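You operate a simulated robot arm through the tools that you are given. There is no shell and no other tool.

The job below is to be done with a simulated robot arm. You get a single attempt, and the scene is never put back.

TASK
Run the coil test at 1500 rpm, then switch the board off.
Fine: On the middle yellow board. Main switch and key on, rpm dial on its mark, one press of the blue button. Wait for SPARK GOOD. Key and main switch off at the end.

It is judged by the outcome, as a careful person would: the job done as asked, and still so three seconds after it is handed in. It fails if anything else is knocked over, pushed out of place, dropped, spilled or broken.

THE ROBOT
A 6-joint arm with a two-finger parallel gripper, fixed in place. Base frame: the origin is on the floor under the middle of its stand, x ahead of it, y to its left, z up; the work surface is at about z = 0.9. Units: m, rad, N and s.
With the tool pointing down near the work surface it reaches from about 0.24 to 0.64 m from the base axis. Its first joint turns from -1.152 to 1.152 rad. Payload 2.7 kg.
The TCP is the grasp point between the finger pads, 0.023 m short of the fingertips. In the tool frame z runs along the fingers and y along their closing line. Largest opening 0.094 m; finger width 0.038, thickness 0.01; the body of the gripper, 0.054 by 0.096 m, starts 0.039 m behind the TCP.
Orientation is that of the tool frame in the base frame, as a unit quaternion [x, y, z, w]. With the fingers straight down and closing along the base's y, the tool's x points along the base's -x, its y along +y and its z along -z.

THE INTERFACE
- The arm moves only by the tool jog_arm. Its argument "moves" is a list of rows, each an object (a shift or turn left out is 0, a gripper value left out holds the last) with "travel": the shift along the tool's x, y, z in m, a list of three; "rot": the turn, a rotation vector about the tool's x, y, z in rad, a list of three; "grip": the finger opening in m, from 0 to 0.094. In form: [{"travel": [tx, ty, tz], "rot": [rx, ry, rz], "grip": grip}, ...]. A call has 1 to 20 rows; each row shifts and turns the commanded pose from where the row before left it, along the tool's axes as they then stand. Rows are played at 5 a second. More than 0.05 m and 0.15 rad between two rows, or a gripper value outside its range, and nothing of the call is played. A pose out of reach is approached as far as the arm can. The call stops where the force on the tool passes 70 N (or 10 N more than at its start, if that is more) or the arm is blocked; 0.2 s more then pass. Each finger travels about 0.045 m/s and halts on what it meets, pressing with about 34 N; the grip force reading is that of the motor and also rises with nothing between the fingers. The clock runs only during rows and for 0.2 s after the last one: add rows that do not move to give the fingers time. The reply holds the time, the measured pose of the TCP, the force on the tool along the base axes, the opening and the grip force, in the units named above and with some noise, with the torque about the TCP (base axes, N m) and any sound that the robot's microphone picked up, and new pictures: "views" is both (left out), scene, wrist or none.
- Cameras (640 x 400 px; columns grow to the right, rows downward): "scene" is fixed at [0.0864, -0.4413, 1.4167]; the picture's right is [0.79, -0.61, 0.00], its down [-0.29, -0.37, -0.88] and it looks along [0.54, 0.70, -0.47] (base axes); focal length 240 px, centre (320, 200). "wrist" rides on the gripper at [0.086, 0.016, -0.075] in the tool frame; the picture's right is [-0.18, 0.98, 0.00], its down [-0.58, -0.11, -0.81] and it looks along [-0.79, -0.15, 0.59] (tool axes); focal length 243 px, centre (320, 200). There is no depth. A picture from a camera that has moved, and an enlarged one, comes with that camera's place and axes in the base frame and with its lens. The place of the scene camera against the robot may be out by one fixed shift of up to 0.025 m in any direction.
- inspect(camera, box): a new picture of the part [left, top, right, bottom] of that camera's present view, enlarged. It takes no simulated time.
- job_done(): hands the job in; it is judged then, once.

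Nothing tells you positions but the pictures and the camera data. Unless the task says otherwise, let go and move clear before handing in.

The tools are called as name(argument=value, ...) on one line, values as JSON. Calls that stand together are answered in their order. jog_arm: Moves the arm, as the interface text tells. Its arguments: {"type":"object","properties":{"moves":{"type":"array"},"views":{"type":"string","enum":["both","scene","wrist","none"]}},"required":["moves"]} The other tools are called the same way: inspect (camera, box) takes an enlarged picture of a part of a camera's view; job_done () hands the job in.

At the start:

```text
t: 0.0
tcp_pos: [0.2921, -0.0236, 1.3299]
orientation: [0.0, 1.0, -0.001, 0.0]
ft_force: [-0.4, 0.4, 0.3]
moment: [0.0, 0.03, 0.0]
grip_width: 0.0938
gripper_force: 0.1
```

scene: 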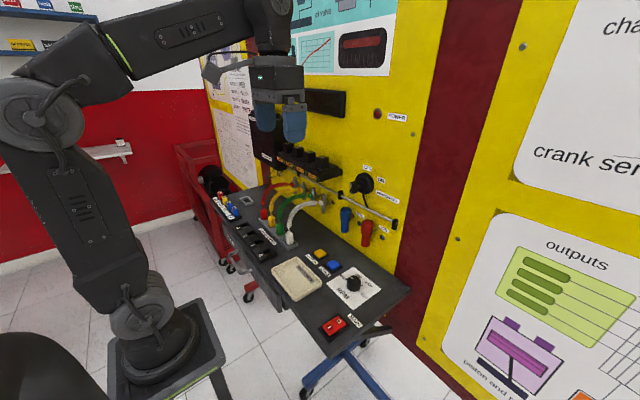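
wrist: 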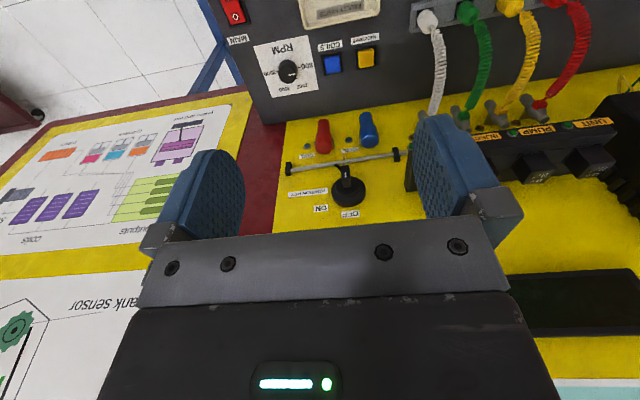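

I see a yellow board with a key switch, and a shelf/desk with a red main switch, an rpm dial, blue and yellow buttons. I'll look closer at the parts first.

inspect(camera="scene", box=[220, 160, 420, 350])

inspect(camera="wrist", box=[200, 0, 420, 230])

inspect(camera="scene", box=[310, 220, 420, 350])

inspect(camera="scene", box=[330, 90, 430, 250])

inspect(camera="wrist", box=[220, 0, 320, 110])

```text
2.11 times, centred on (320, 255) of scene
camera zoom: at [0.0864, -0.4413, 1.4167], right [0.79, -0.61, 0.0], down [-0.29, -0.37, -0.88], along [0.54, 0.7, -0.47], focal length 506 px, centre (320, 84)
```

zoom: 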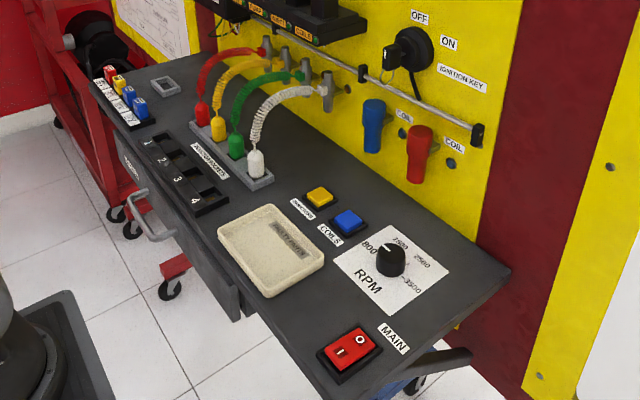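

```text
1.74 times, centred on (310, 115) of wrist
camera zoom: at [0.2052, -0.0073, 1.404], right [0.18, 0.98, 0.0], down [0.58, -0.11, 0.81], along [0.79, -0.15, -0.59], focal length 422 px, centre (337, 348)
```

zoom: 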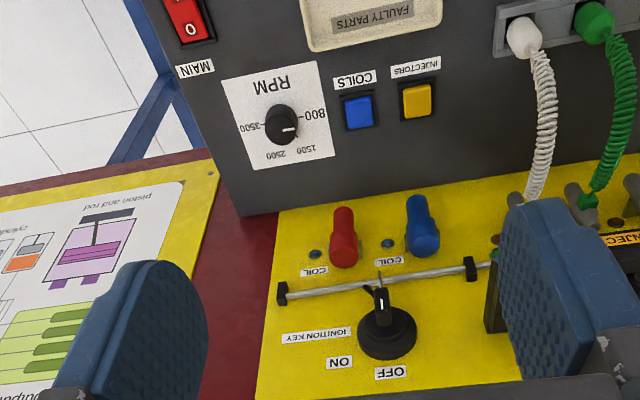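

```text
3.08 times, centred on (365, 285) of scene
camera zoom: at [0.0864, -0.4413, 1.4167], right [0.79, -0.61, 0.0], down [-0.29, -0.37, -0.88], along [0.54, 0.7, -0.47], focal length 740 px, centre (182, -62)
```

zoom: 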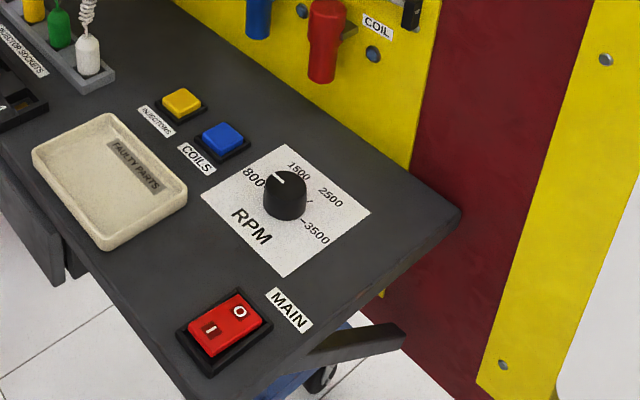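

```text
2.50 times, centred on (380, 170) of scene
camera zoom: at [0.0864, -0.4413, 1.4167], right [0.79, -0.61, 0.0], down [-0.29, -0.37, -0.88], along [0.54, 0.7, -0.47], focal length 601 px, centre (170, 275)
```

zoom: 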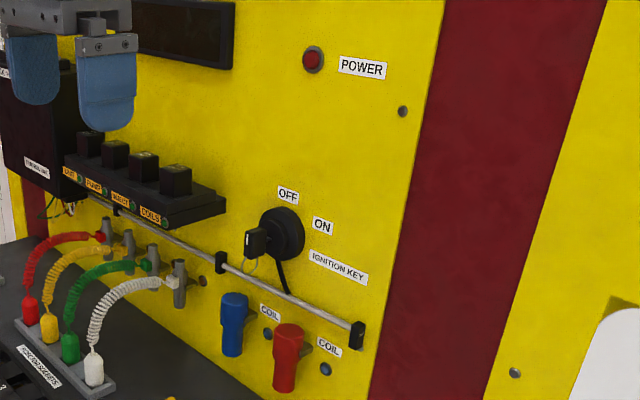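

```text
3.64 times, centred on (270, 55) of wrist
camera zoom: at [0.2052, -0.0073, 1.404], right [0.18, 0.98, 0.0], down [0.58, -0.11, 0.81], along [0.79, -0.15, -0.59], focal length 882 px, centre (502, 727)
```

zoom: 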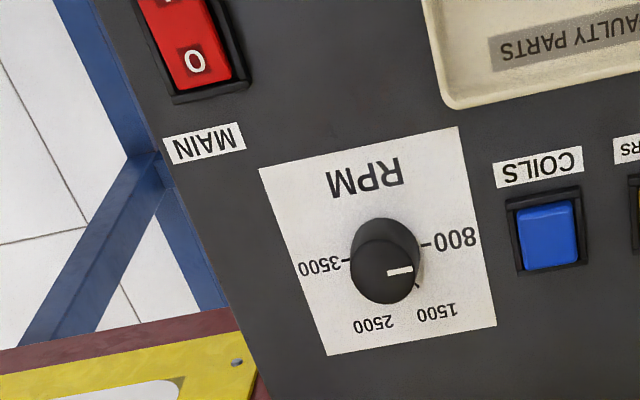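

The desk is axis-aligned. By my estimate the main rocker is near (0.318, -0.178), the rpm knob near (0.428, -0.116), the blue button near (0.429, -0.025) and the key near (0.56, -0.025, 1.11). I'll close the fingers and go above the main switch to look at it.

jog_arm(moves=[{"travel": [0, -0.0257, 0.035], "grip": 0.0}, {"travel": [0, -0.0257, 0.035]}, {"travel": [0, -0.0257, 0.035]}, {"travel": [0, -0.0257, 0.035]}, {"travel": [0, -0.0257, 0.035]}, {"travel": [0, -0.0257, 0.035]}, {"travel": [0, 0, 0]}])

```text
t: 1.6
tcp_pos: [0.2913, -0.1793, 1.1195]
orientation: [-0.001, 1.0, 0.0, 0.0]
ft_force: [-0.1, -0.5, 0.2]
moment: [0.02, 0.01, 0.0]
grip_width: 0.0
gripper_force: 33.9
camera wrist: at [0.2047, -0.1633, 1.1938], right [0.18, 0.98, 0.0], down [0.58, -0.11, 0.81], along [0.79, -0.15, -0.59], focal length 243 px, centre (320, 200)
```

scene: 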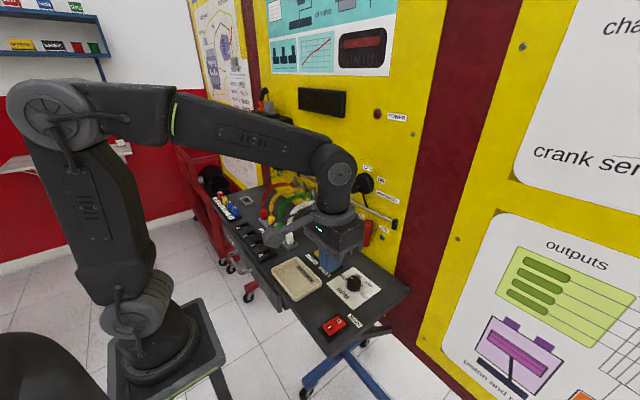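
wrist: 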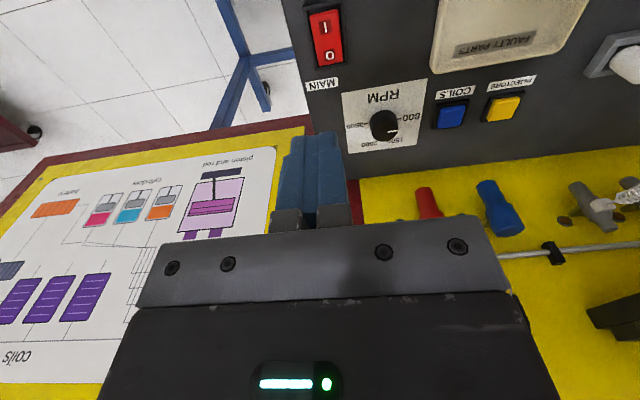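

inspect(camera="wrist", box=[290, 0, 450, 160])

inspect(camera="scene", box=[310, 260, 390, 350])

inspect(camera="wrist", box=[300, 0, 360, 90])

```text
2.50 times, centred on (370, 80) of wrist
camera zoom: at [0.2047, -0.1633, 1.1938], right [0.18, 0.98, 0.0], down [0.58, -0.11, 0.81], along [0.79, -0.15, -0.59], focal length 606 px, centre (195, 500)
```

zoom: 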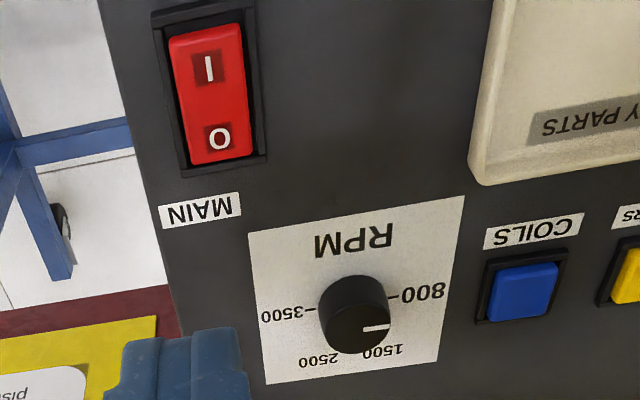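

```text
4.44 times, centred on (350, 305) of scene
camera zoom: at [0.0863, -0.4413, 1.4167], right [0.79, -0.61, 0.0], down [-0.29, -0.37, -0.88], along [0.54, 0.7, -0.47], focal length 1069 px, centre (187, -267)
```

zoom: 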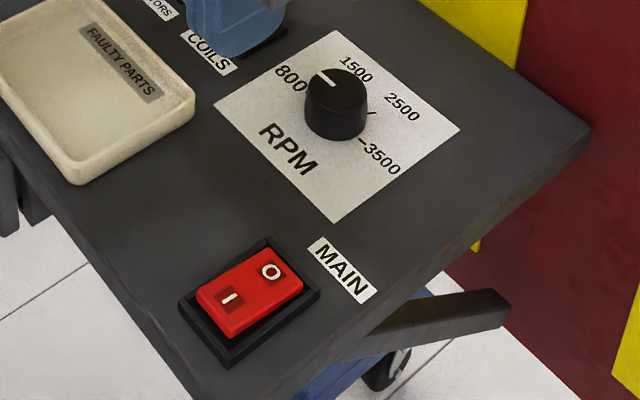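

```text
4.44 times, centred on (330, 45) of wrist
camera zoom: at [0.2047, -0.1633, 1.1938], right [0.18, 0.98, 0.0], down [0.58, -0.11, 0.81], along [0.79, -0.15, -0.59], focal length 1078 px, centre (276, 889)
```

zoom: 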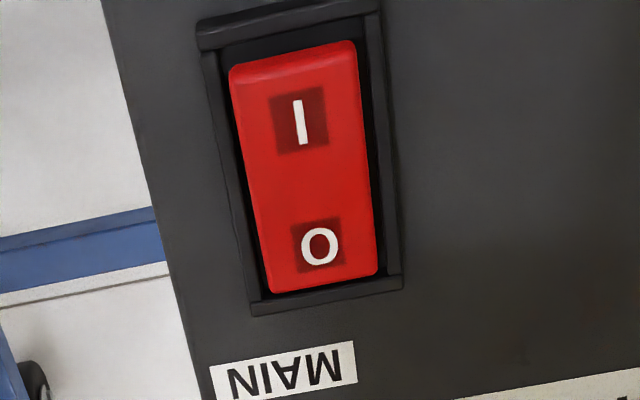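

The rocker is off now: its O end (toward the board) is down and its I end at about (0.293, -0.175) is raised. I'll lower closed fingers above the I end and tilt them so only one corner will press.

jog_arm(moves=[{"travel": [-0.0025, 0.001, 0.04]}, {"travel": [-0.0025, 0.001, 0.04]}, {"travel": [-0.0025, 0.001, 0.035]}, {"travel": [-0.0025, 0, 0.025]}, {"rot": [0, -0.117, 0]}, {"rot": [0, -0.117, 0]}, {"rot": [0, -0.116, 0]}, {"travel": [0, 0, 0]}])

```text
t: 3.4
tcp_pos: [0.3023, -0.1741, 0.9806]
orientation: [0.0, 0.985, 0.0, 0.174]
ft_force: [0.5, 0.1, 0.7]
moment: [0.02, 0.0, -0.01]
grip_width: 0.0
gripper_force: 34.1
camera wrist: at [0.1949, -0.1586, 1.0207], right [0.17, 0.98, 0.06], down [0.27, -0.11, 0.96], along [0.95, -0.15, -0.28], focal length 243 px, centre (320, 200)
```

scene: 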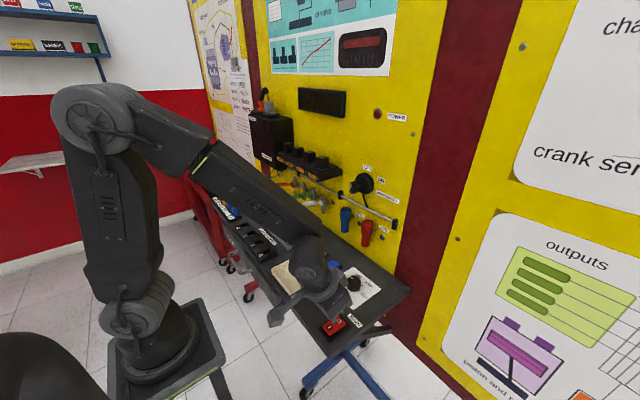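
wrist: 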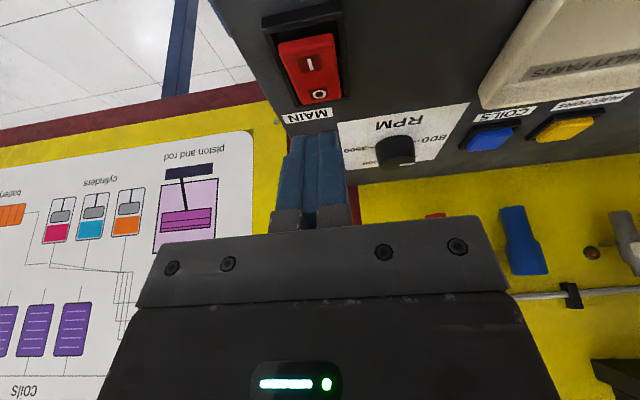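

The tilted corner is above the I mark (about z 0.918). Now I'll go straight down slowly and watch the force.

jog_arm(moves=[{"travel": [0.00446, 0, 0.0122]}, {"travel": [0.00446, 0, 0.0122]}, {"travel": [0.00103, 0, 0.00282]}, {"travel": [0.00103, 0, 0.00282]}, {"travel": [0, 0, 0]}], views="wrist")

```text
t: 4.6
tcp_pos: [0.3023, -0.1737, 0.9487]
orientation: [0.001, 0.985, 0.0, 0.174]
ft_force: [-0.3, 0.3, 0.2]
moment: [-0.01, -0.03, 0.0]
grip_width: 0.0003
gripper_force: 33.8
camera wrist: at [0.1944, -0.158, 0.9886], right [0.17, 0.98, 0.06], down [0.27, -0.11, 0.96], along [0.95, -0.15, -0.28], focal length 243 px, centre (320, 200)
```

wrist: 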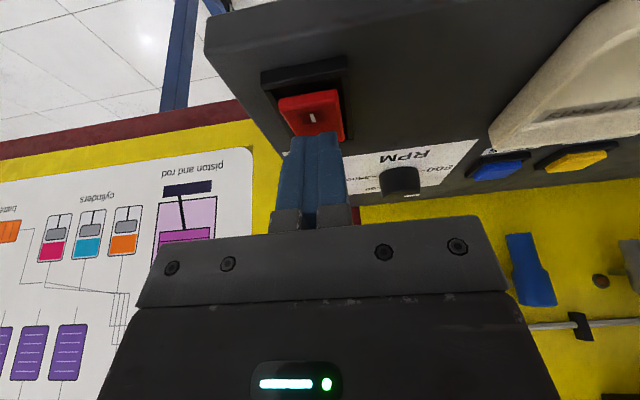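

The corner is just above the rocker with no contact yet. I'll continue in small steps.

jog_arm(moves=[{"travel": [0.00103, 0, 0.00282]}, {"travel": [0.00103, 0, 0.00282]}, {"travel": [0, 0, 0]}], views="wrist")

```text
t: 5.4
tcp_pos: [0.301, -0.1753, 0.942]
orientation: [0.0, 0.985, 0.0, 0.175]
ft_force: [0.4, 0.1, 0.9]
moment: [0.02, -0.01, -0.01]
grip_width: 0.0
gripper_force: 34.1
camera wrist: at [0.1946, -0.1583, 0.9822], right [0.17, 0.98, 0.06], down [0.27, -0.11, 0.96], along [0.95, -0.15, -0.28], focal length 243 px, centre (320, 200)
```

wrist: 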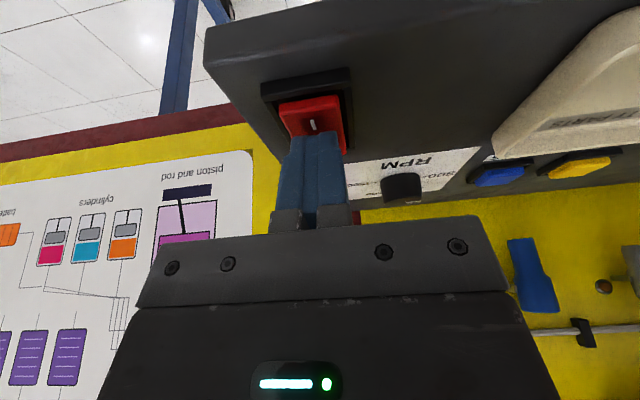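

No contact force yet, so the tip may be slightly rounded. I'll keep going down.

jog_arm(moves=[{"travel": [0.00103, 0, 0.00282]}, {"travel": [0.00069, 0, 0.00188]}, {"travel": [0, 0, 0]}], views="wrist")

```text
t: 6.1
tcp_pos: [0.3028, -0.1739, 0.9392]
orientation: [0.0, 0.984, 0.0, 0.177]
ft_force: [-10.4, 4.1, 18.2]
moment: [0.14, 0.49, -0.05]
grip_width: 0.0
gripper_force: 33.7
stopped in row 3: the force on the tool passed its limit at 74 N (the readings are from after the stop); the commanded pose is now the measured one
camera wrist: at [0.1946, -0.1585, 0.9792], right [0.17, 0.98, 0.06], down [0.27, -0.11, 0.96], along [0.95, -0.15, -0.28], focal length 243 px, centre (320, 200)
```

wrist: 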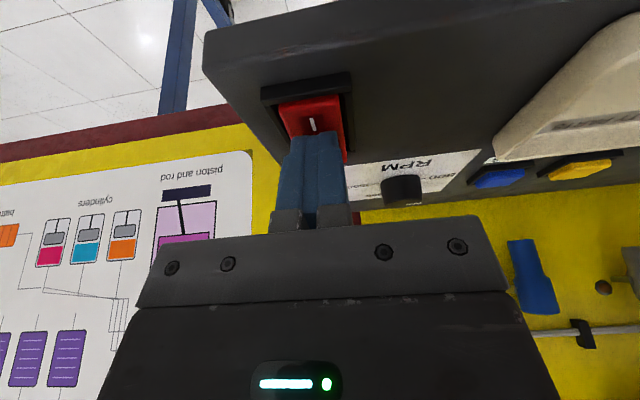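

The force limit was reached. I'll check whether the rocker has flipped.

inspect(camera="scene", box=[300, 270, 380, 350])

inspect(camera="scene", box=[290, 80, 420, 200])

inspect(camera="wrist", box=[250, 50, 380, 180])

```text
5.00 times, centred on (340, 310) of scene
camera zoom: at [0.0859, -0.4411, 1.4168], right [0.79, -0.61, 0.0], down [-0.29, -0.37, -0.88], along [0.54, 0.7, -0.47], focal length 1203 px, centre (220, -350)
```

zoom: 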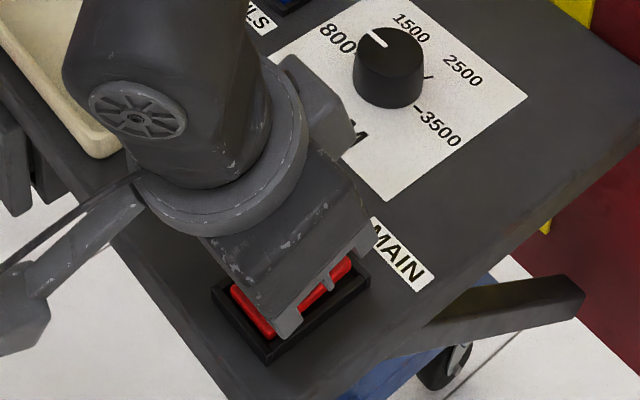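

```text
3.33 times, centred on (355, 140) of scene
camera zoom: at [0.0859, -0.4411, 1.4168], right [0.79, -0.61, 0.0], down [-0.29, -0.37, -0.88], along [0.54, 0.7, -0.47], focal length 802 px, centre (203, 400)
```

zoom: 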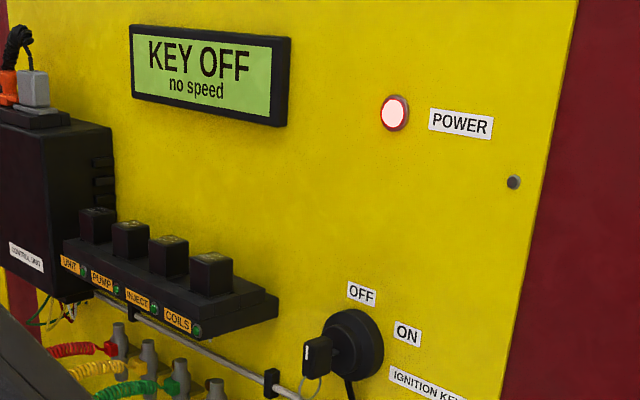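

```text
3.08 times, centred on (315, 115) of wrist
camera zoom: at [0.1946, -0.1585, 0.9792], right [0.17, 0.98, 0.06], down [0.27, -0.11, 0.96], along [0.95, -0.15, -0.28], focal length 746 px, centre (335, 462)
```

zoom: 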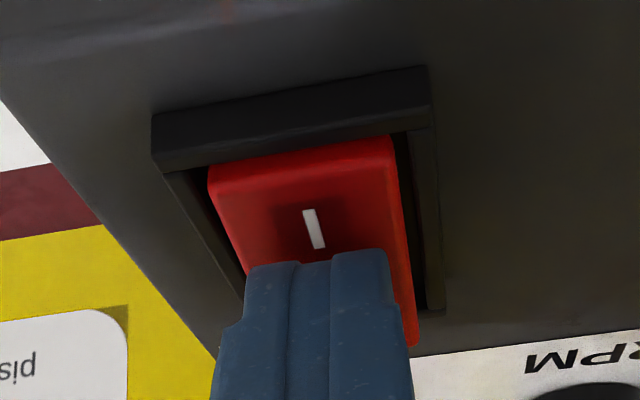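

The main switch is on: the POWER lamp is lit and the display reads "KEY OFF / no speed". Now I'll retreat upward and bring the gripper in front of the ignition key, ready to turn the tool horizontal.

jog_arm(moves=[{"travel": [-0.0034, 0, -0.0094]}, {"travel": [-0.01166, 0, -0.0319]}, {"travel": [-0.01166, 0, -0.0319]}, {"travel": [-0.01166, 0, -0.0319]}, {"travel": [-0.01166, 0, -0.0319]}, {"travel": [-0.0103, 0, -0.0282]}, {"travel": [0, 0.0375, 0]}, {"travel": [0, 0.0375, 0]}, {"travel": [0, 0.0375, 0]}, {"travel": [0, 0.0375, 0]}, {"travel": [-0.0313, 0, 0.01143]}, {"travel": [-0.0313, 0, 0.01143]}, {"travel": [-0.0313, 0, 0.01143]}, {"travel": [0, 0, 0]}], views="both")

```text
t: 9.1
tcp_pos: [0.4023, -0.0227, 1.1156]
orientation: [0.0, 0.984, -0.001, 0.176]
ft_force: [-0.2, 0.4, 0.3]
moment: [-0.01, -0.02, -0.02]
grip_width: 0.0
gripper_force: 34.1
camera wrist: at [0.2938, -0.0072, 1.1549], right [0.17, 0.98, 0.06], down [0.27, -0.11, 0.96], along [0.95, -0.15, -0.28], focal length 243 px, centre (320, 200)
```

scene: 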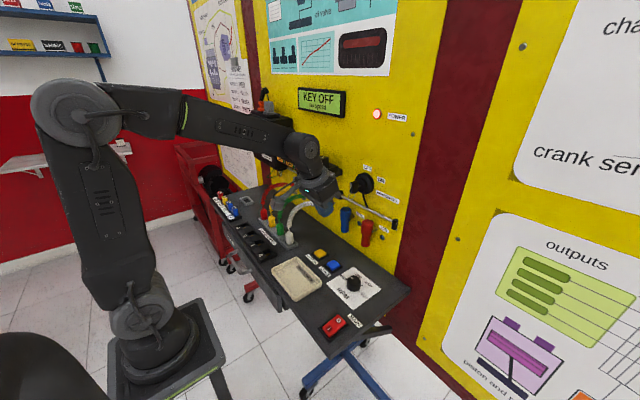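
wrist: 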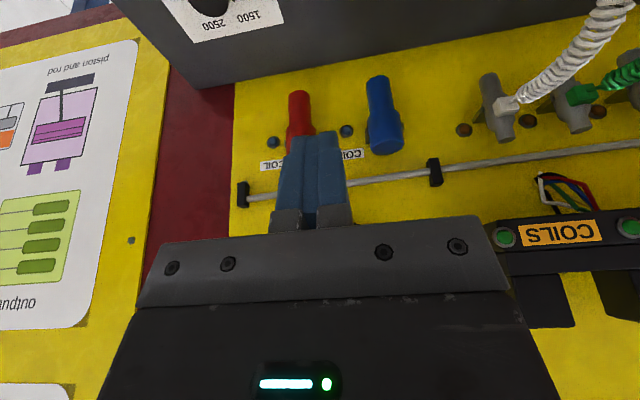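

Now I'll rotate the tool to point horizontally at the board, TCP held in place about 0.13 m short of the key.

jog_arm(moves=[{"rot": [0, -0.1356, 0], "grip": 0.05}, {"rot": [0, -0.1356, 0]}, {"rot": [0, -0.1356, 0]}, {"rot": [0, -0.1356, 0]}, {"rot": [0, -0.1356, 0]}, {"rot": [0, -0.1356, 0]}, {"rot": [0, -0.1356, 0]}, {"rot": [0, -0.1356, 0]}, {"rot": [0, -0.1356, 0]}, {"travel": [0, 0, 0]}], views="both")

```text
t: 11.3
tcp_pos: [0.4043, -0.0308, 1.1198]
orientation: [0.005, 0.907, -0.011, 0.42]
ft_force: [-0.2, -0.2, -0.4]
moment: [-0.03, 0.0, -0.01]
grip_width: 0.0499
gripper_force: 0.1
out of reach, approached as far as the arm can: row 4, 5, 6, 7, 8, 9
camera wrist: at [0.291, -0.0132, 1.1011], right [0.14, 0.98, 0.13], down [-0.24, -0.09, 0.97], along [0.96, -0.16, 0.22], focal length 243 px, centre (320, 200)
```

scene: 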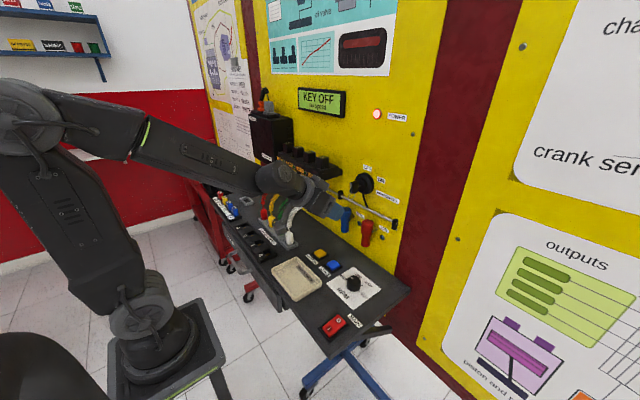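
wrist: 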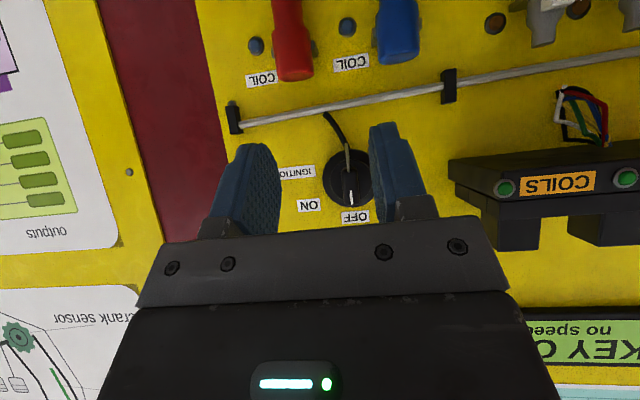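

The fully horizontal pose is out of reach at this distance, with the wrist too close to the base. The arm stopped at about 50° from vertical, which still gives a good view of the key, so I'll inspect it.

inspect(camera="wrist", box=[270, 90, 430, 240])

inspect(camera="scene", box=[320, 150, 420, 250])

```text
2.67 times, centred on (350, 165) of wrist
camera zoom: at [0.291, -0.0132, 1.1011], right [0.14, 0.98, 0.13], down [-0.24, -0.09, 0.97], along [0.96, -0.16, 0.22], focal length 647 px, centre (240, 293)
```

zoom: 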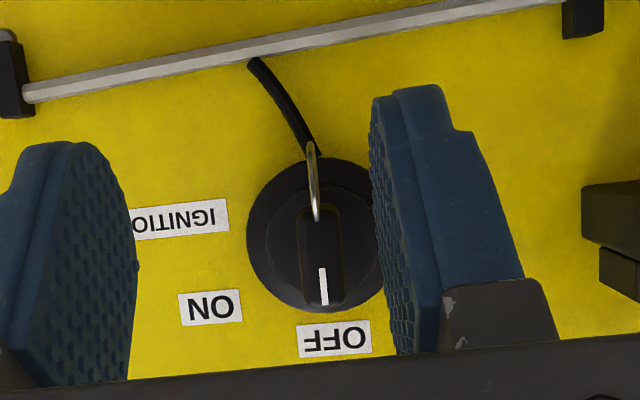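

```text
4.00 times, centred on (370, 200) of scene
camera zoom: at [0.0864, -0.4413, 1.4167], right [0.79, -0.61, 0.0], down [-0.29, -0.37, -0.88], along [0.54, 0.7, -0.47], focal length 962 px, centre (120, 200)
```

zoom: 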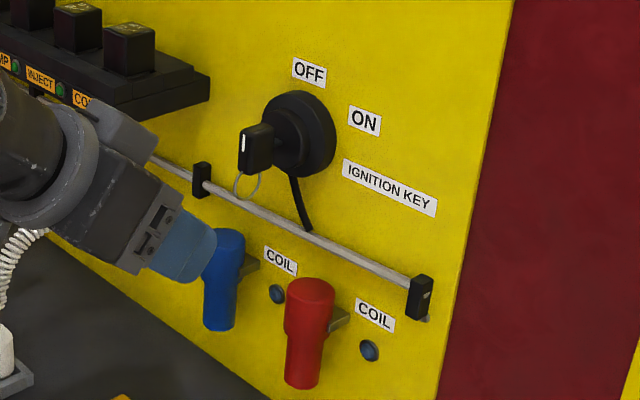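

By triangulation the board face is at x≈0.55. The key bow's front is at x≈0.49, with its axis at y≈-0.020, z≈1.137; it is about 13 mm thick and 28 mm tall, standing upright at OFF. ON lies about 60° clockwise. I'll move a little forward, level with the key, and try to tilt further towards horizontal.

jog_arm(moves=[{"travel": [-0.0228, 0.0056, 0.0135], "rot": [-0.024, 0, 0]}, {"travel": [-0.0228, 0.0056, 0.0135]}, {"rot": [0, -0.1, 0]}, {"rot": [0, -0.1, 0]}, {"rot": [0, -0.1, 0]}, {"travel": [0, 0, 0]}], views="both")

```text
t: 12.7
tcp_pos: [0.4541, -0.0216, 1.1358]
orientation: [0.0, 0.897, 0.001, 0.442]
ft_force: [-0.1, 0.0, 0.1]
moment: [-0.01, 0.0, -0.01]
grip_width: 0.0502
gripper_force: 0.0
out of reach, approached as far as the arm can: row 3, 4, 5
camera wrist: at [0.3417, -0.0052, 1.1117], right [0.11, 0.98, 0.15], down [-0.28, -0.11, 0.95], along [0.95, -0.15, 0.27], focal length 243 px, centre (320, 200)
```

scene: 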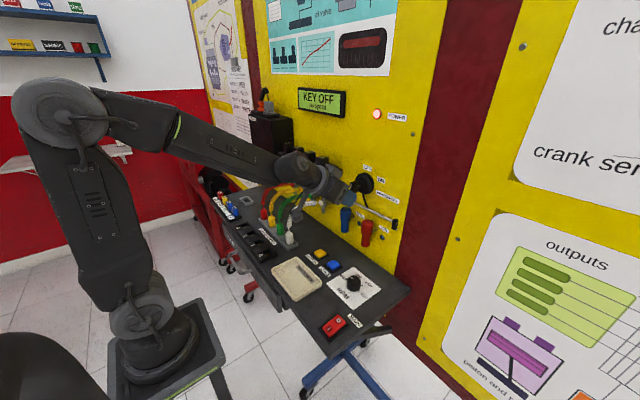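
wrist: 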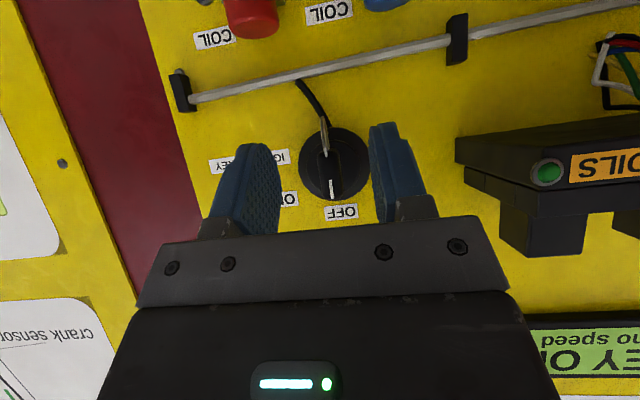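

The wrist pitch limits the tilt to about 52°, so I can't point fully horizontal. Instead I can grip the key bow with the tilted tool and rotate the whole pose about the key's own axis (world x). I'll inspect once more to centre accurately.

inspect(camera="wrist", box=[250, 100, 410, 230])

inspect(camera="scene", box=[330, 155, 400, 225])

```text
3.08 times, centred on (330, 165) of wrist
camera zoom: at [0.3417, -0.0052, 1.1117], right [0.11, 0.98, 0.15], down [-0.28, -0.11, 0.95], along [0.95, -0.15, 0.27], focal length 746 px, centre (289, 308)
```

zoom: 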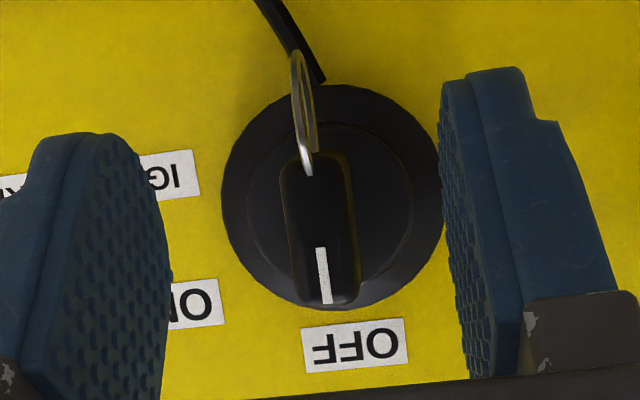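

```text
5.71 times, centred on (365, 190) of scene
camera zoom: at [0.0864, -0.4413, 1.4167], right [0.79, -0.61, 0.0], down [-0.29, -0.37, -0.88], along [0.54, 0.7, -0.47], focal length 1374 px, centre (63, 257)
```

zoom: 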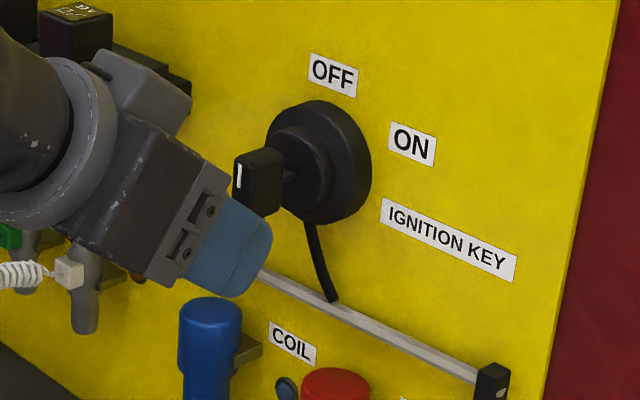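

The key axis is confirmed at y≈-0.0205, z≈1.139, with the bow spanning x 0.49–0.508. I'll advance so the open fingers straddle the bow.

jog_arm(moves=[{"rot": [0, 0.03, 0]}, {"travel": [-0.0084, 0.0003, 0.0087]}, {"travel": [-0.0084, 0.0003, 0.0087]}, {"travel": [-0.0083, 0.0003, 0.0086]}, {"travel": [0, 0, 0]}], views="both")

inspect(camera="wrist", box=[250, 80, 410, 230])

inspect(camera="scene", box=[330, 155, 400, 225])

```text
t: 13.9
tcp_pos: [0.4902, -0.0201, 1.1378]
orientation: [-0.001, 0.904, 0.001, 0.428]
ft_force: [-0.3, 0.0, -0.3]
moment: [-0.02, 0.0, -0.02]
grip_width: 0.0502
gripper_force: 0.2
camera wrist: at [0.3766, -0.0032, 1.119], right [0.12, 0.98, 0.14], down [-0.26, -0.11, 0.96], along [0.96, -0.15, 0.24], focal length 243 px, centre (320, 200)
```

scene: 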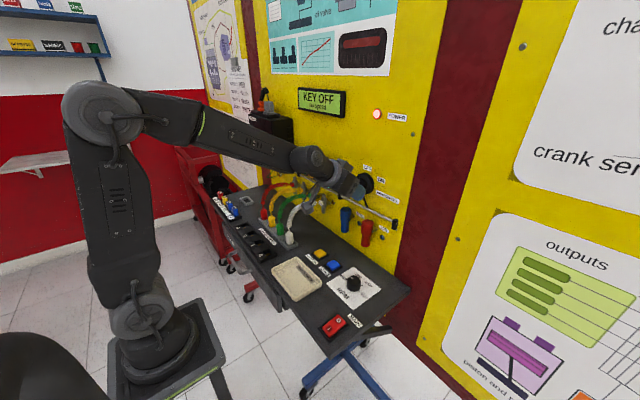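
wrist: 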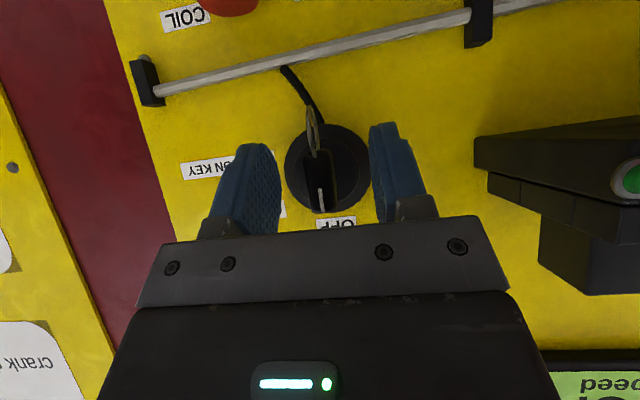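

```text
2.67 times, centred on (330, 155) of wrist
camera zoom: at [0.3766, -0.0032, 1.119], right [0.12, 0.98, 0.14], down [-0.26, -0.11, 0.96], along [0.96, -0.15, 0.24], focal length 647 px, centre (293, 320)
```

zoom: 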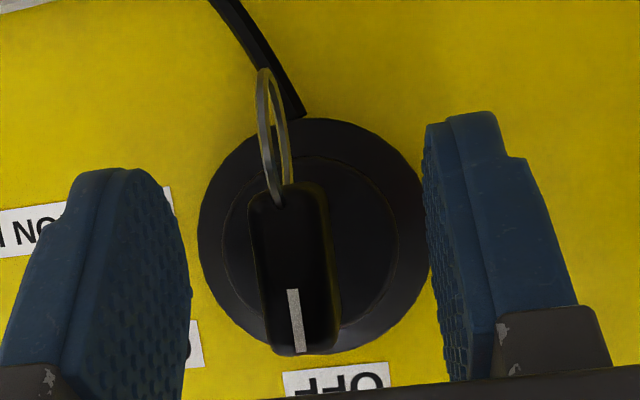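

```text
5.71 times, centred on (365, 190) of scene
camera zoom: at [0.0864, -0.4413, 1.4167], right [0.79, -0.61, 0.0], down [-0.29, -0.37, -0.88], along [0.54, 0.7, -0.47], focal length 1374 px, centre (63, 257)
```

zoom: 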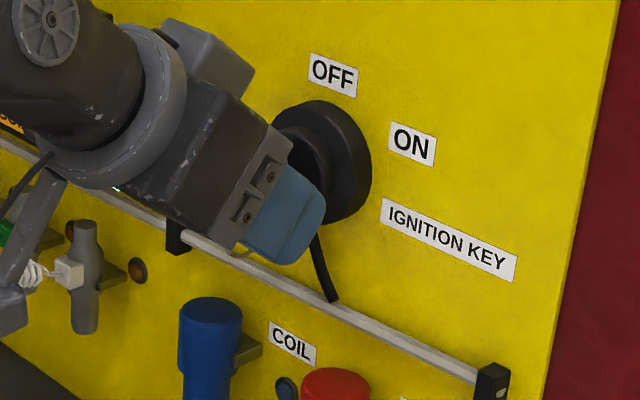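

The fingers straddle the key bow and are well centred. Closing on it.

jog_arm(moves=[{"grip": 0.02}, {"grip": 0.008}, {"travel": [0, 0, 0]}, {"travel": [0, 0, 0]}], views="wrist")

```text
t: 14.9
tcp_pos: [0.4892, -0.0202, 1.1392]
orientation: [0.001, 0.904, 0.0, 0.428]
ft_force: [2.3, -7.4, 0.5]
moment: [0.01, -0.25, -0.01]
grip_width: 0.0143
gripper_force: 45.4
camera wrist: at [0.3765, -0.0039, 1.119], right [0.12, 0.98, 0.14], down [-0.26, -0.11, 0.96], along [0.96, -0.15, 0.24], focal length 243 px, centre (320, 200)
```

wrist: 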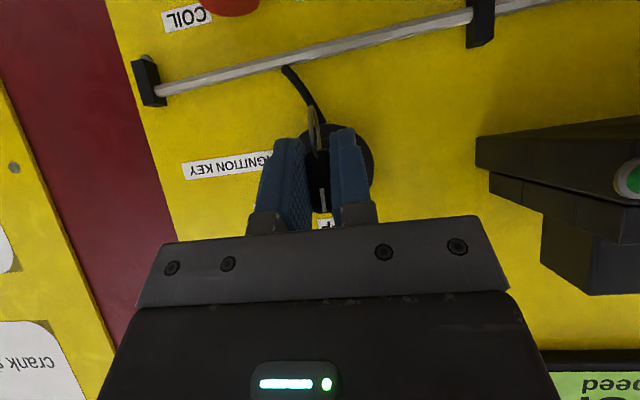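

The key is gripped (14.3 mm). Now I'll turn the pose clockwise about the key axis, in small steps at first.

jog_arm(moves=[{"rot": [-0.0634, 0, 0.0774]}, {"rot": [-0.0634, 0, 0.0774]}, {"rot": [-0.0634, 0, 0.0774]}, {"travel": [0, 0, 0]}], views="wrist")

```text
t: 15.9
tcp_pos: [0.4904, -0.0199, 1.1381]
orientation: [0.063, 0.893, 0.136, 0.424]
ft_force: [-17.0, -11.2, 8.8]
moment: [0.0, 1.2, 0.03]
grip_width: 0.0139
gripper_force: 45.3
camera wrist: at [0.3766, 0.0013, 1.1247], right [0.12, 0.9, 0.43], down [-0.26, -0.39, 0.88], along [0.96, -0.21, 0.19], focal length 243 px, centre (320, 200)
```

wrist: 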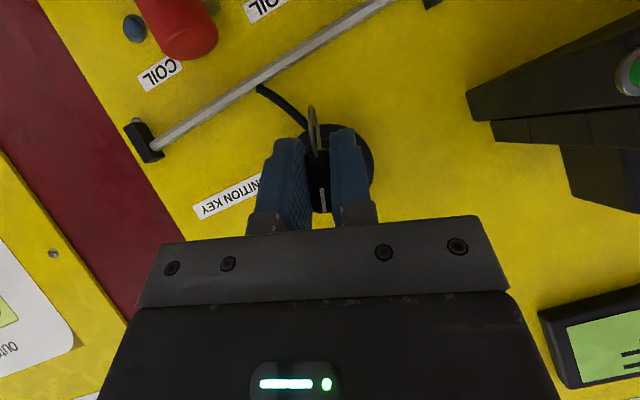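

The key is turning with the gripper and the forces are moderate. Continuing.

jog_arm(moves=[{"rot": [-0.0634, 0, 0.0774]}, {"rot": [-0.0634, 0, 0.0774]}, {"rot": [-0.0634, 0, 0.0774]}, {"travel": [0, 0, 0]}], views="both")

```text
t: 16.9
tcp_pos: [0.49, -0.0201, 1.1394]
orientation: [0.127, 0.863, 0.269, 0.409]
ft_force: [-2.9, -6.1, 0.8]
moment: [0.0, -1.14, -1.02]
grip_width: 0.0138
gripper_force: 45.2
camera wrist: at [0.3767, 0.0049, 1.1318], right [0.12, 0.73, 0.67], down [-0.26, -0.63, 0.73], along [0.96, -0.26, 0.11], focal length 243 px, centre (320, 200)
```

scene: 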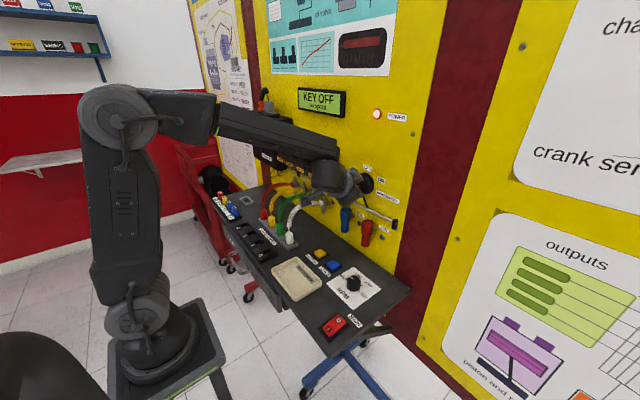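
wrist: 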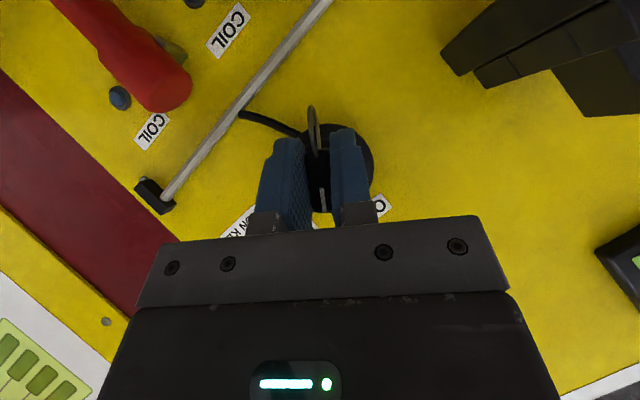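

About 35° turned and it is moving freely. Continuing toward ON (about 60°).

jog_arm(moves=[{"rot": [-0.0634, 0, 0.0774]}, {"rot": [-0.0634, 0, 0.0774]}, {"rot": [-0.0634, 0, 0.0774]}, {"travel": [0, 0, 0]}], views="both")

```text
t: 17.9
tcp_pos: [0.4896, -0.0191, 1.1399]
orientation: [0.186, 0.813, 0.394, 0.386]
ft_force: [-6.9, -13.3, 13.2]
moment: [0.0, 0.92, 0.11]
grip_width: 0.0138
gripper_force: 44.9
camera wrist: at [0.3767, 0.0058, 1.1394], right [0.11, 0.5, 0.86], down [-0.26, -0.82, 0.51], along [0.96, -0.28, 0.03], focal length 243 px, centre (320, 200)
```

scene: 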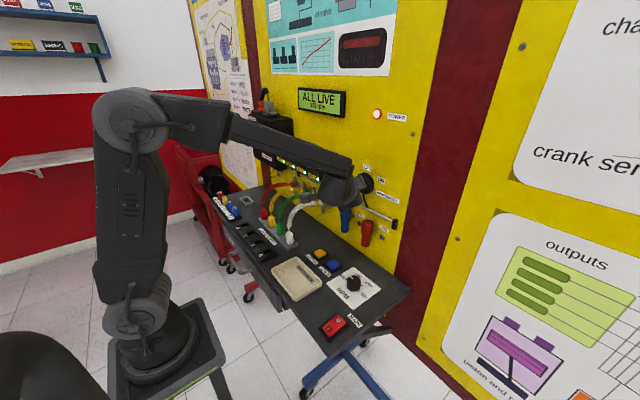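
wrist: 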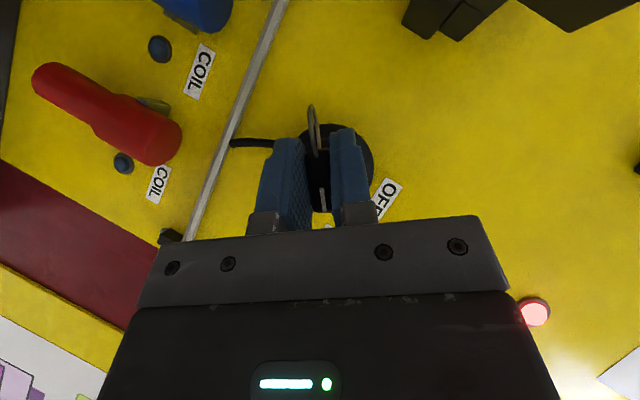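

The display changed to "ALL LIVE", so the key's ON is recognised. I'll check the display and then nudge a bit further to seat it at its ON mark.

inspect(camera="scene", box=[260, 80, 400, 200])

jog_arm(moves=[{"rot": [-0.0507, 0, 0.0619]}, {"travel": [0, 0, 0]}], views="wrist")

```text
3.33 times, centred on (330, 140) of scene
camera zoom: at [0.0859, -0.4417, 1.4166], right [0.79, -0.61, 0.0], down [-0.29, -0.37, -0.88], along [0.54, 0.7, -0.47], focal length 802 px, centre (287, 400)
```

zoom: 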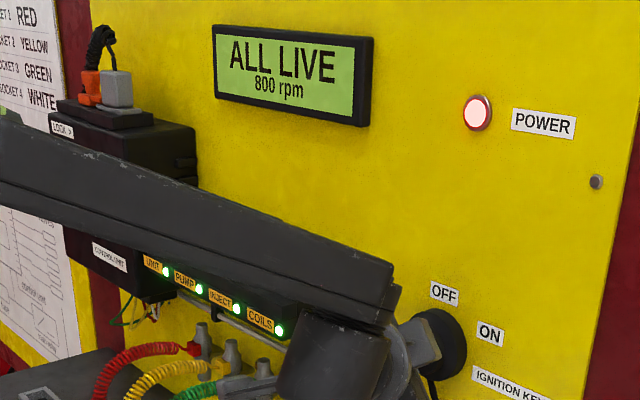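

```text
t: 18.5
tcp_pos: [0.4895, -0.0205, 1.1394]
orientation: [0.201, 0.797, 0.426, 0.379]
ft_force: [-9.9, -12.0, 14.2]
moment: [0.02, 0.54, 0.05]
grip_width: 0.0138
gripper_force: 44.8
camera wrist: at [0.3767, 0.0057, 1.1415], right [0.11, 0.43, 0.9], down [-0.26, -0.86, 0.44], along [0.96, -0.28, 0.01], focal length 243 px, centre (320, 200)
```

wrist: 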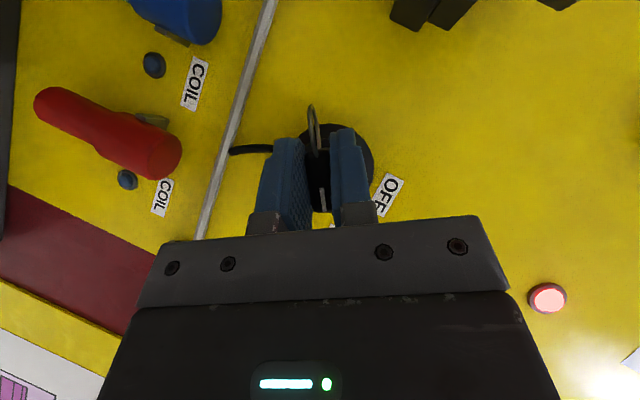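

jog_arm(moves=[{"rot": [-0.0412, 0, 0.0503]}, {"travel": [0, 0, 0]}], views="none")

```text
t: 19.1
tcp_pos: [0.4904, -0.0202, 1.1404]
orientation: [0.213, 0.782, 0.452, 0.372]
ft_force: [-24.5, -15.0, 19.6]
moment: [-0.01, -0.09, -1.24]
grip_width: 0.0139
gripper_force: 44.6
```

The key is at about 60°, on its ON mark. I'll open the fingers and back straight off the board.

jog_arm(moves=[{"grip": 0.03}, {"grip": 0.04}, {"travel": [0, 0, 0]}, {"travel": [0, 0, 0]}], views="both")

```text
t: 20.1
tcp_pos: [0.492, -0.0189, 1.1386]
orientation: [0.213, 0.783, 0.452, 0.37]
ft_force: [-0.4, 0.1, -0.1]
moment: [-0.03, -0.01, -0.01]
grip_width: 0.04
gripper_force: 0.1
camera wrist: at [0.3778, 0.0062, 1.1422], right [0.12, 0.37, 0.92], down [-0.26, -0.89, 0.39], along [0.96, -0.28, -0.01], focal length 243 px, centre (320, 200)
```

scene: 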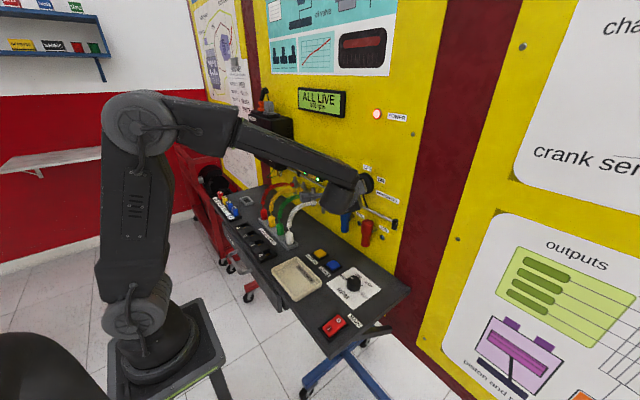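
wrist: 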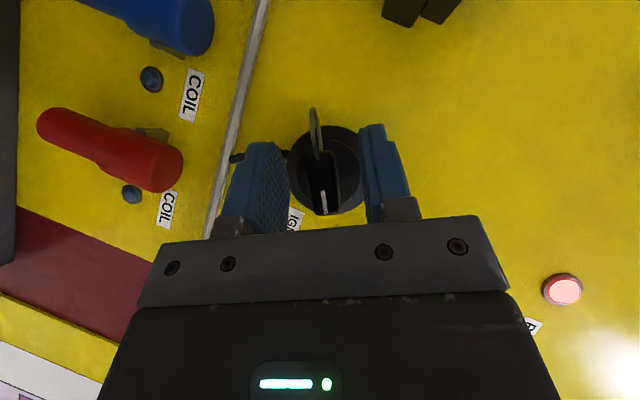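

The key stays at ON. Retreating and rotating back to the upright tilted pose in free air.

jog_arm(moves=[{"travel": [0.01427, 0, -0.01742]}, {"travel": [0.01427, 0, -0.01742]}, {"rot": [0.0828, 0, -0.1011]}, {"rot": [0.0828, 0, -0.1011]}, {"rot": [0.0828, 0, -0.1011]}, {"rot": [0.0828, 0, -0.1011]}, {"rot": [0.0828, 0, -0.1011]}, {"rot": [0.0828, 0, -0.1011]}, {"rot": [0.0828, 0, -0.1011]}, {"rot": [0.0828, 0, -0.1011]}, {"travel": [0, 0, 0]}], views="both")

inspect(camera="wrist", box=[250, 80, 410, 230])

inspect(camera="scene", box=[290, 80, 420, 210])

```text
t: 22.5
tcp_pos: [0.446, -0.0193, 1.1377]
orientation: [0.0, 0.903, 0.001, 0.429]
ft_force: [-0.6, 0.7, 0.1]
moment: [0.02, 0.02, 0.01]
grip_width: 0.0399
gripper_force: 0.1
camera wrist: at [0.3327, -0.0032, 1.1185], right [0.12, 0.98, 0.14], down [-0.26, -0.11, 0.96], along [0.96, -0.15, 0.24], focal length 243 px, centre (320, 200)
```

scene: 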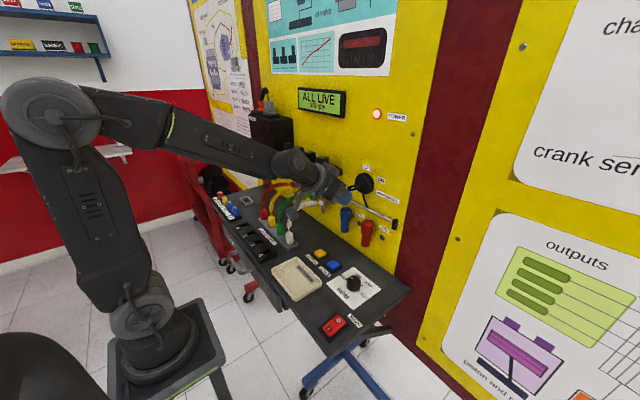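
wrist: 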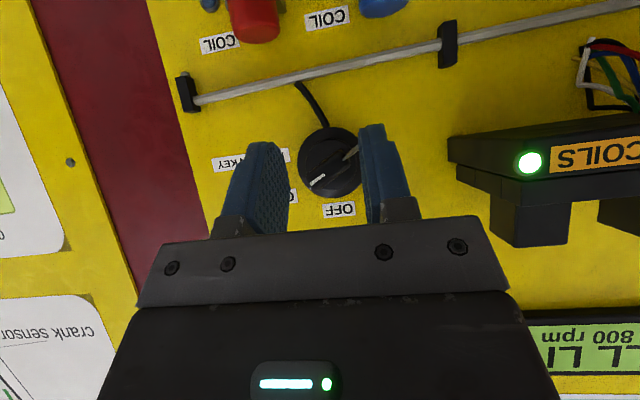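

```text
2.67 times, centred on (330, 155) of wrist
camera zoom: at [0.3327, -0.0032, 1.1185], right [0.12, 0.98, 0.14], down [-0.26, -0.11, 0.96], along [0.96, -0.15, 0.24], focal length 647 px, centre (293, 320)
```

zoom: 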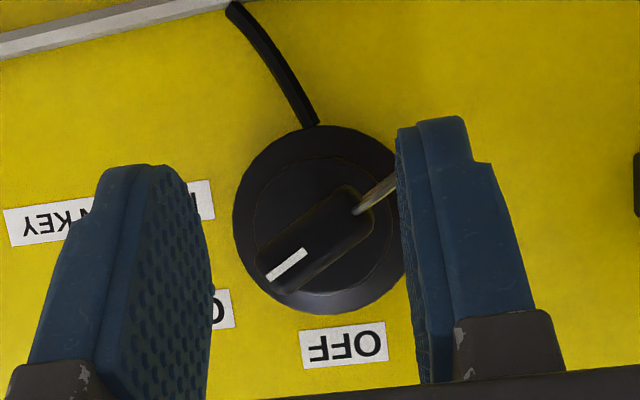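

```text
3.08 times, centred on (355, 145) of scene
camera zoom: at [0.0864, -0.4412, 1.4167], right [0.79, -0.61, 0.0], down [-0.29, -0.37, -0.88], along [0.54, 0.7, -0.47], focal length 740 px, centre (212, 369)
```

zoom: 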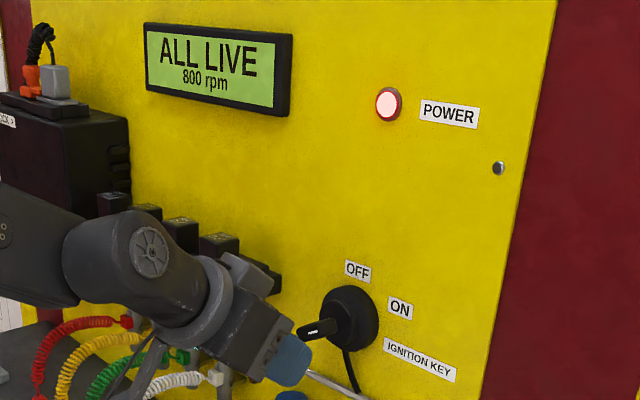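

The key is ON and the display shows 800 rpm, so the dial now sits at 800. Next I'll turn the tool straight down above the rpm knob, pre-rotated -60° so the turn ends in the standard orientation.

jog_arm(moves=[{"travel": [0.0127, 0, -0.0155], "rot": [0, 0.1478, 0]}, {"rot": [0, 0.1478, 0]}, {"rot": [0, 0.1478, 0]}, {"rot": [0, 0.1478, 0]}, {"rot": [0, 0.1478, 0]}, {"rot": [0, 0.1477, 0]}, {"travel": [-0.001, -0.0321, 0.0292]}, {"travel": [-0.0005, -0.0321, 0.0292]}, {"travel": [-0.0005, -0.0321, 0.0292]}, {"travel": [0, 0, 0], "grip": 0.07}], views="both")

```text
t: 24.7
tcp_pos: [0.4291, -0.1171, 1.0485]
orientation: [-0.001, 1.0, 0.0, -0.001]
ft_force: [0.2, 0.6, -0.5]
moment: [0.02, -0.01, 0.06]
grip_width: 0.0699
gripper_force: 0.0
camera wrist: at [0.3422, -0.1015, 1.1231], right [0.18, 0.98, 0.0], down [0.58, -0.11, 0.81], along [0.79, -0.15, -0.59], focal length 243 px, centre (320, 200)
```

scene: 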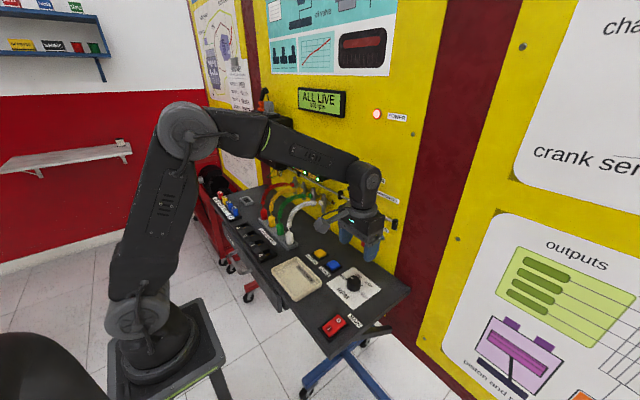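
wrist: 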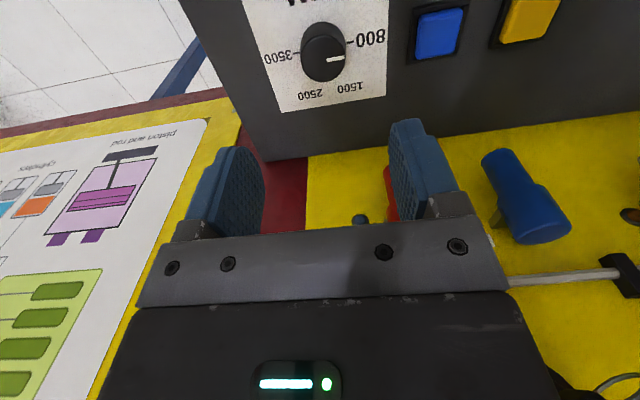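

inspect(camera="wrist", box=[240, 0, 480, 130])

inspect(camera="scene", box=[320, 220, 400, 310])

```text
2.67 times, centred on (360, 65) of wrist
camera zoom: at [0.3422, -0.1015, 1.1231], right [0.18, 0.98, 0.0], down [0.58, -0.11, 0.81], along [0.79, -0.15, -0.59], focal length 647 px, centre (213, 560)
```

zoom: 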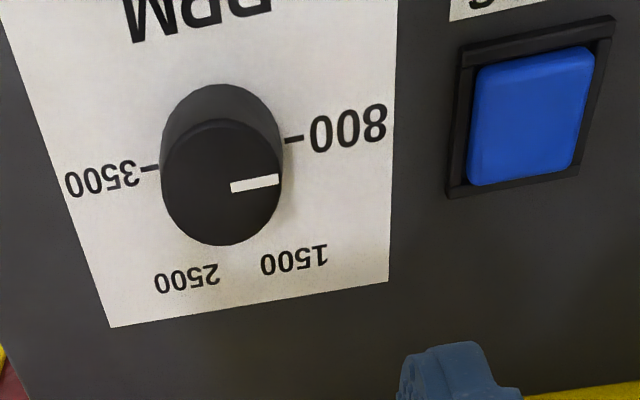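

```text
4.44 times, centred on (360, 265) of scene
camera zoom: at [0.0863, -0.4413, 1.4167], right [0.79, -0.61, 0.0], down [-0.29, -0.37, -0.88], along [0.54, 0.7, -0.47], focal length 1069 px, centre (142, -89)
```

zoom: 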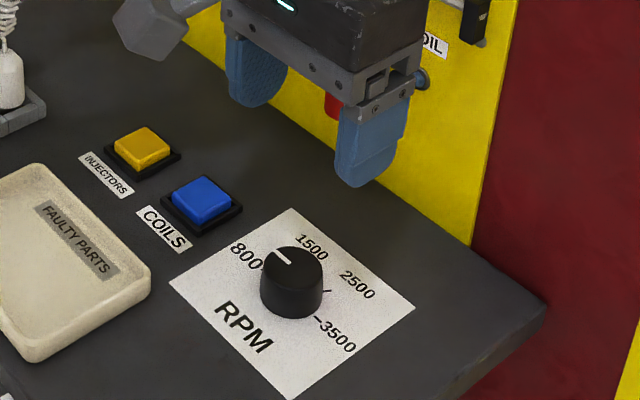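

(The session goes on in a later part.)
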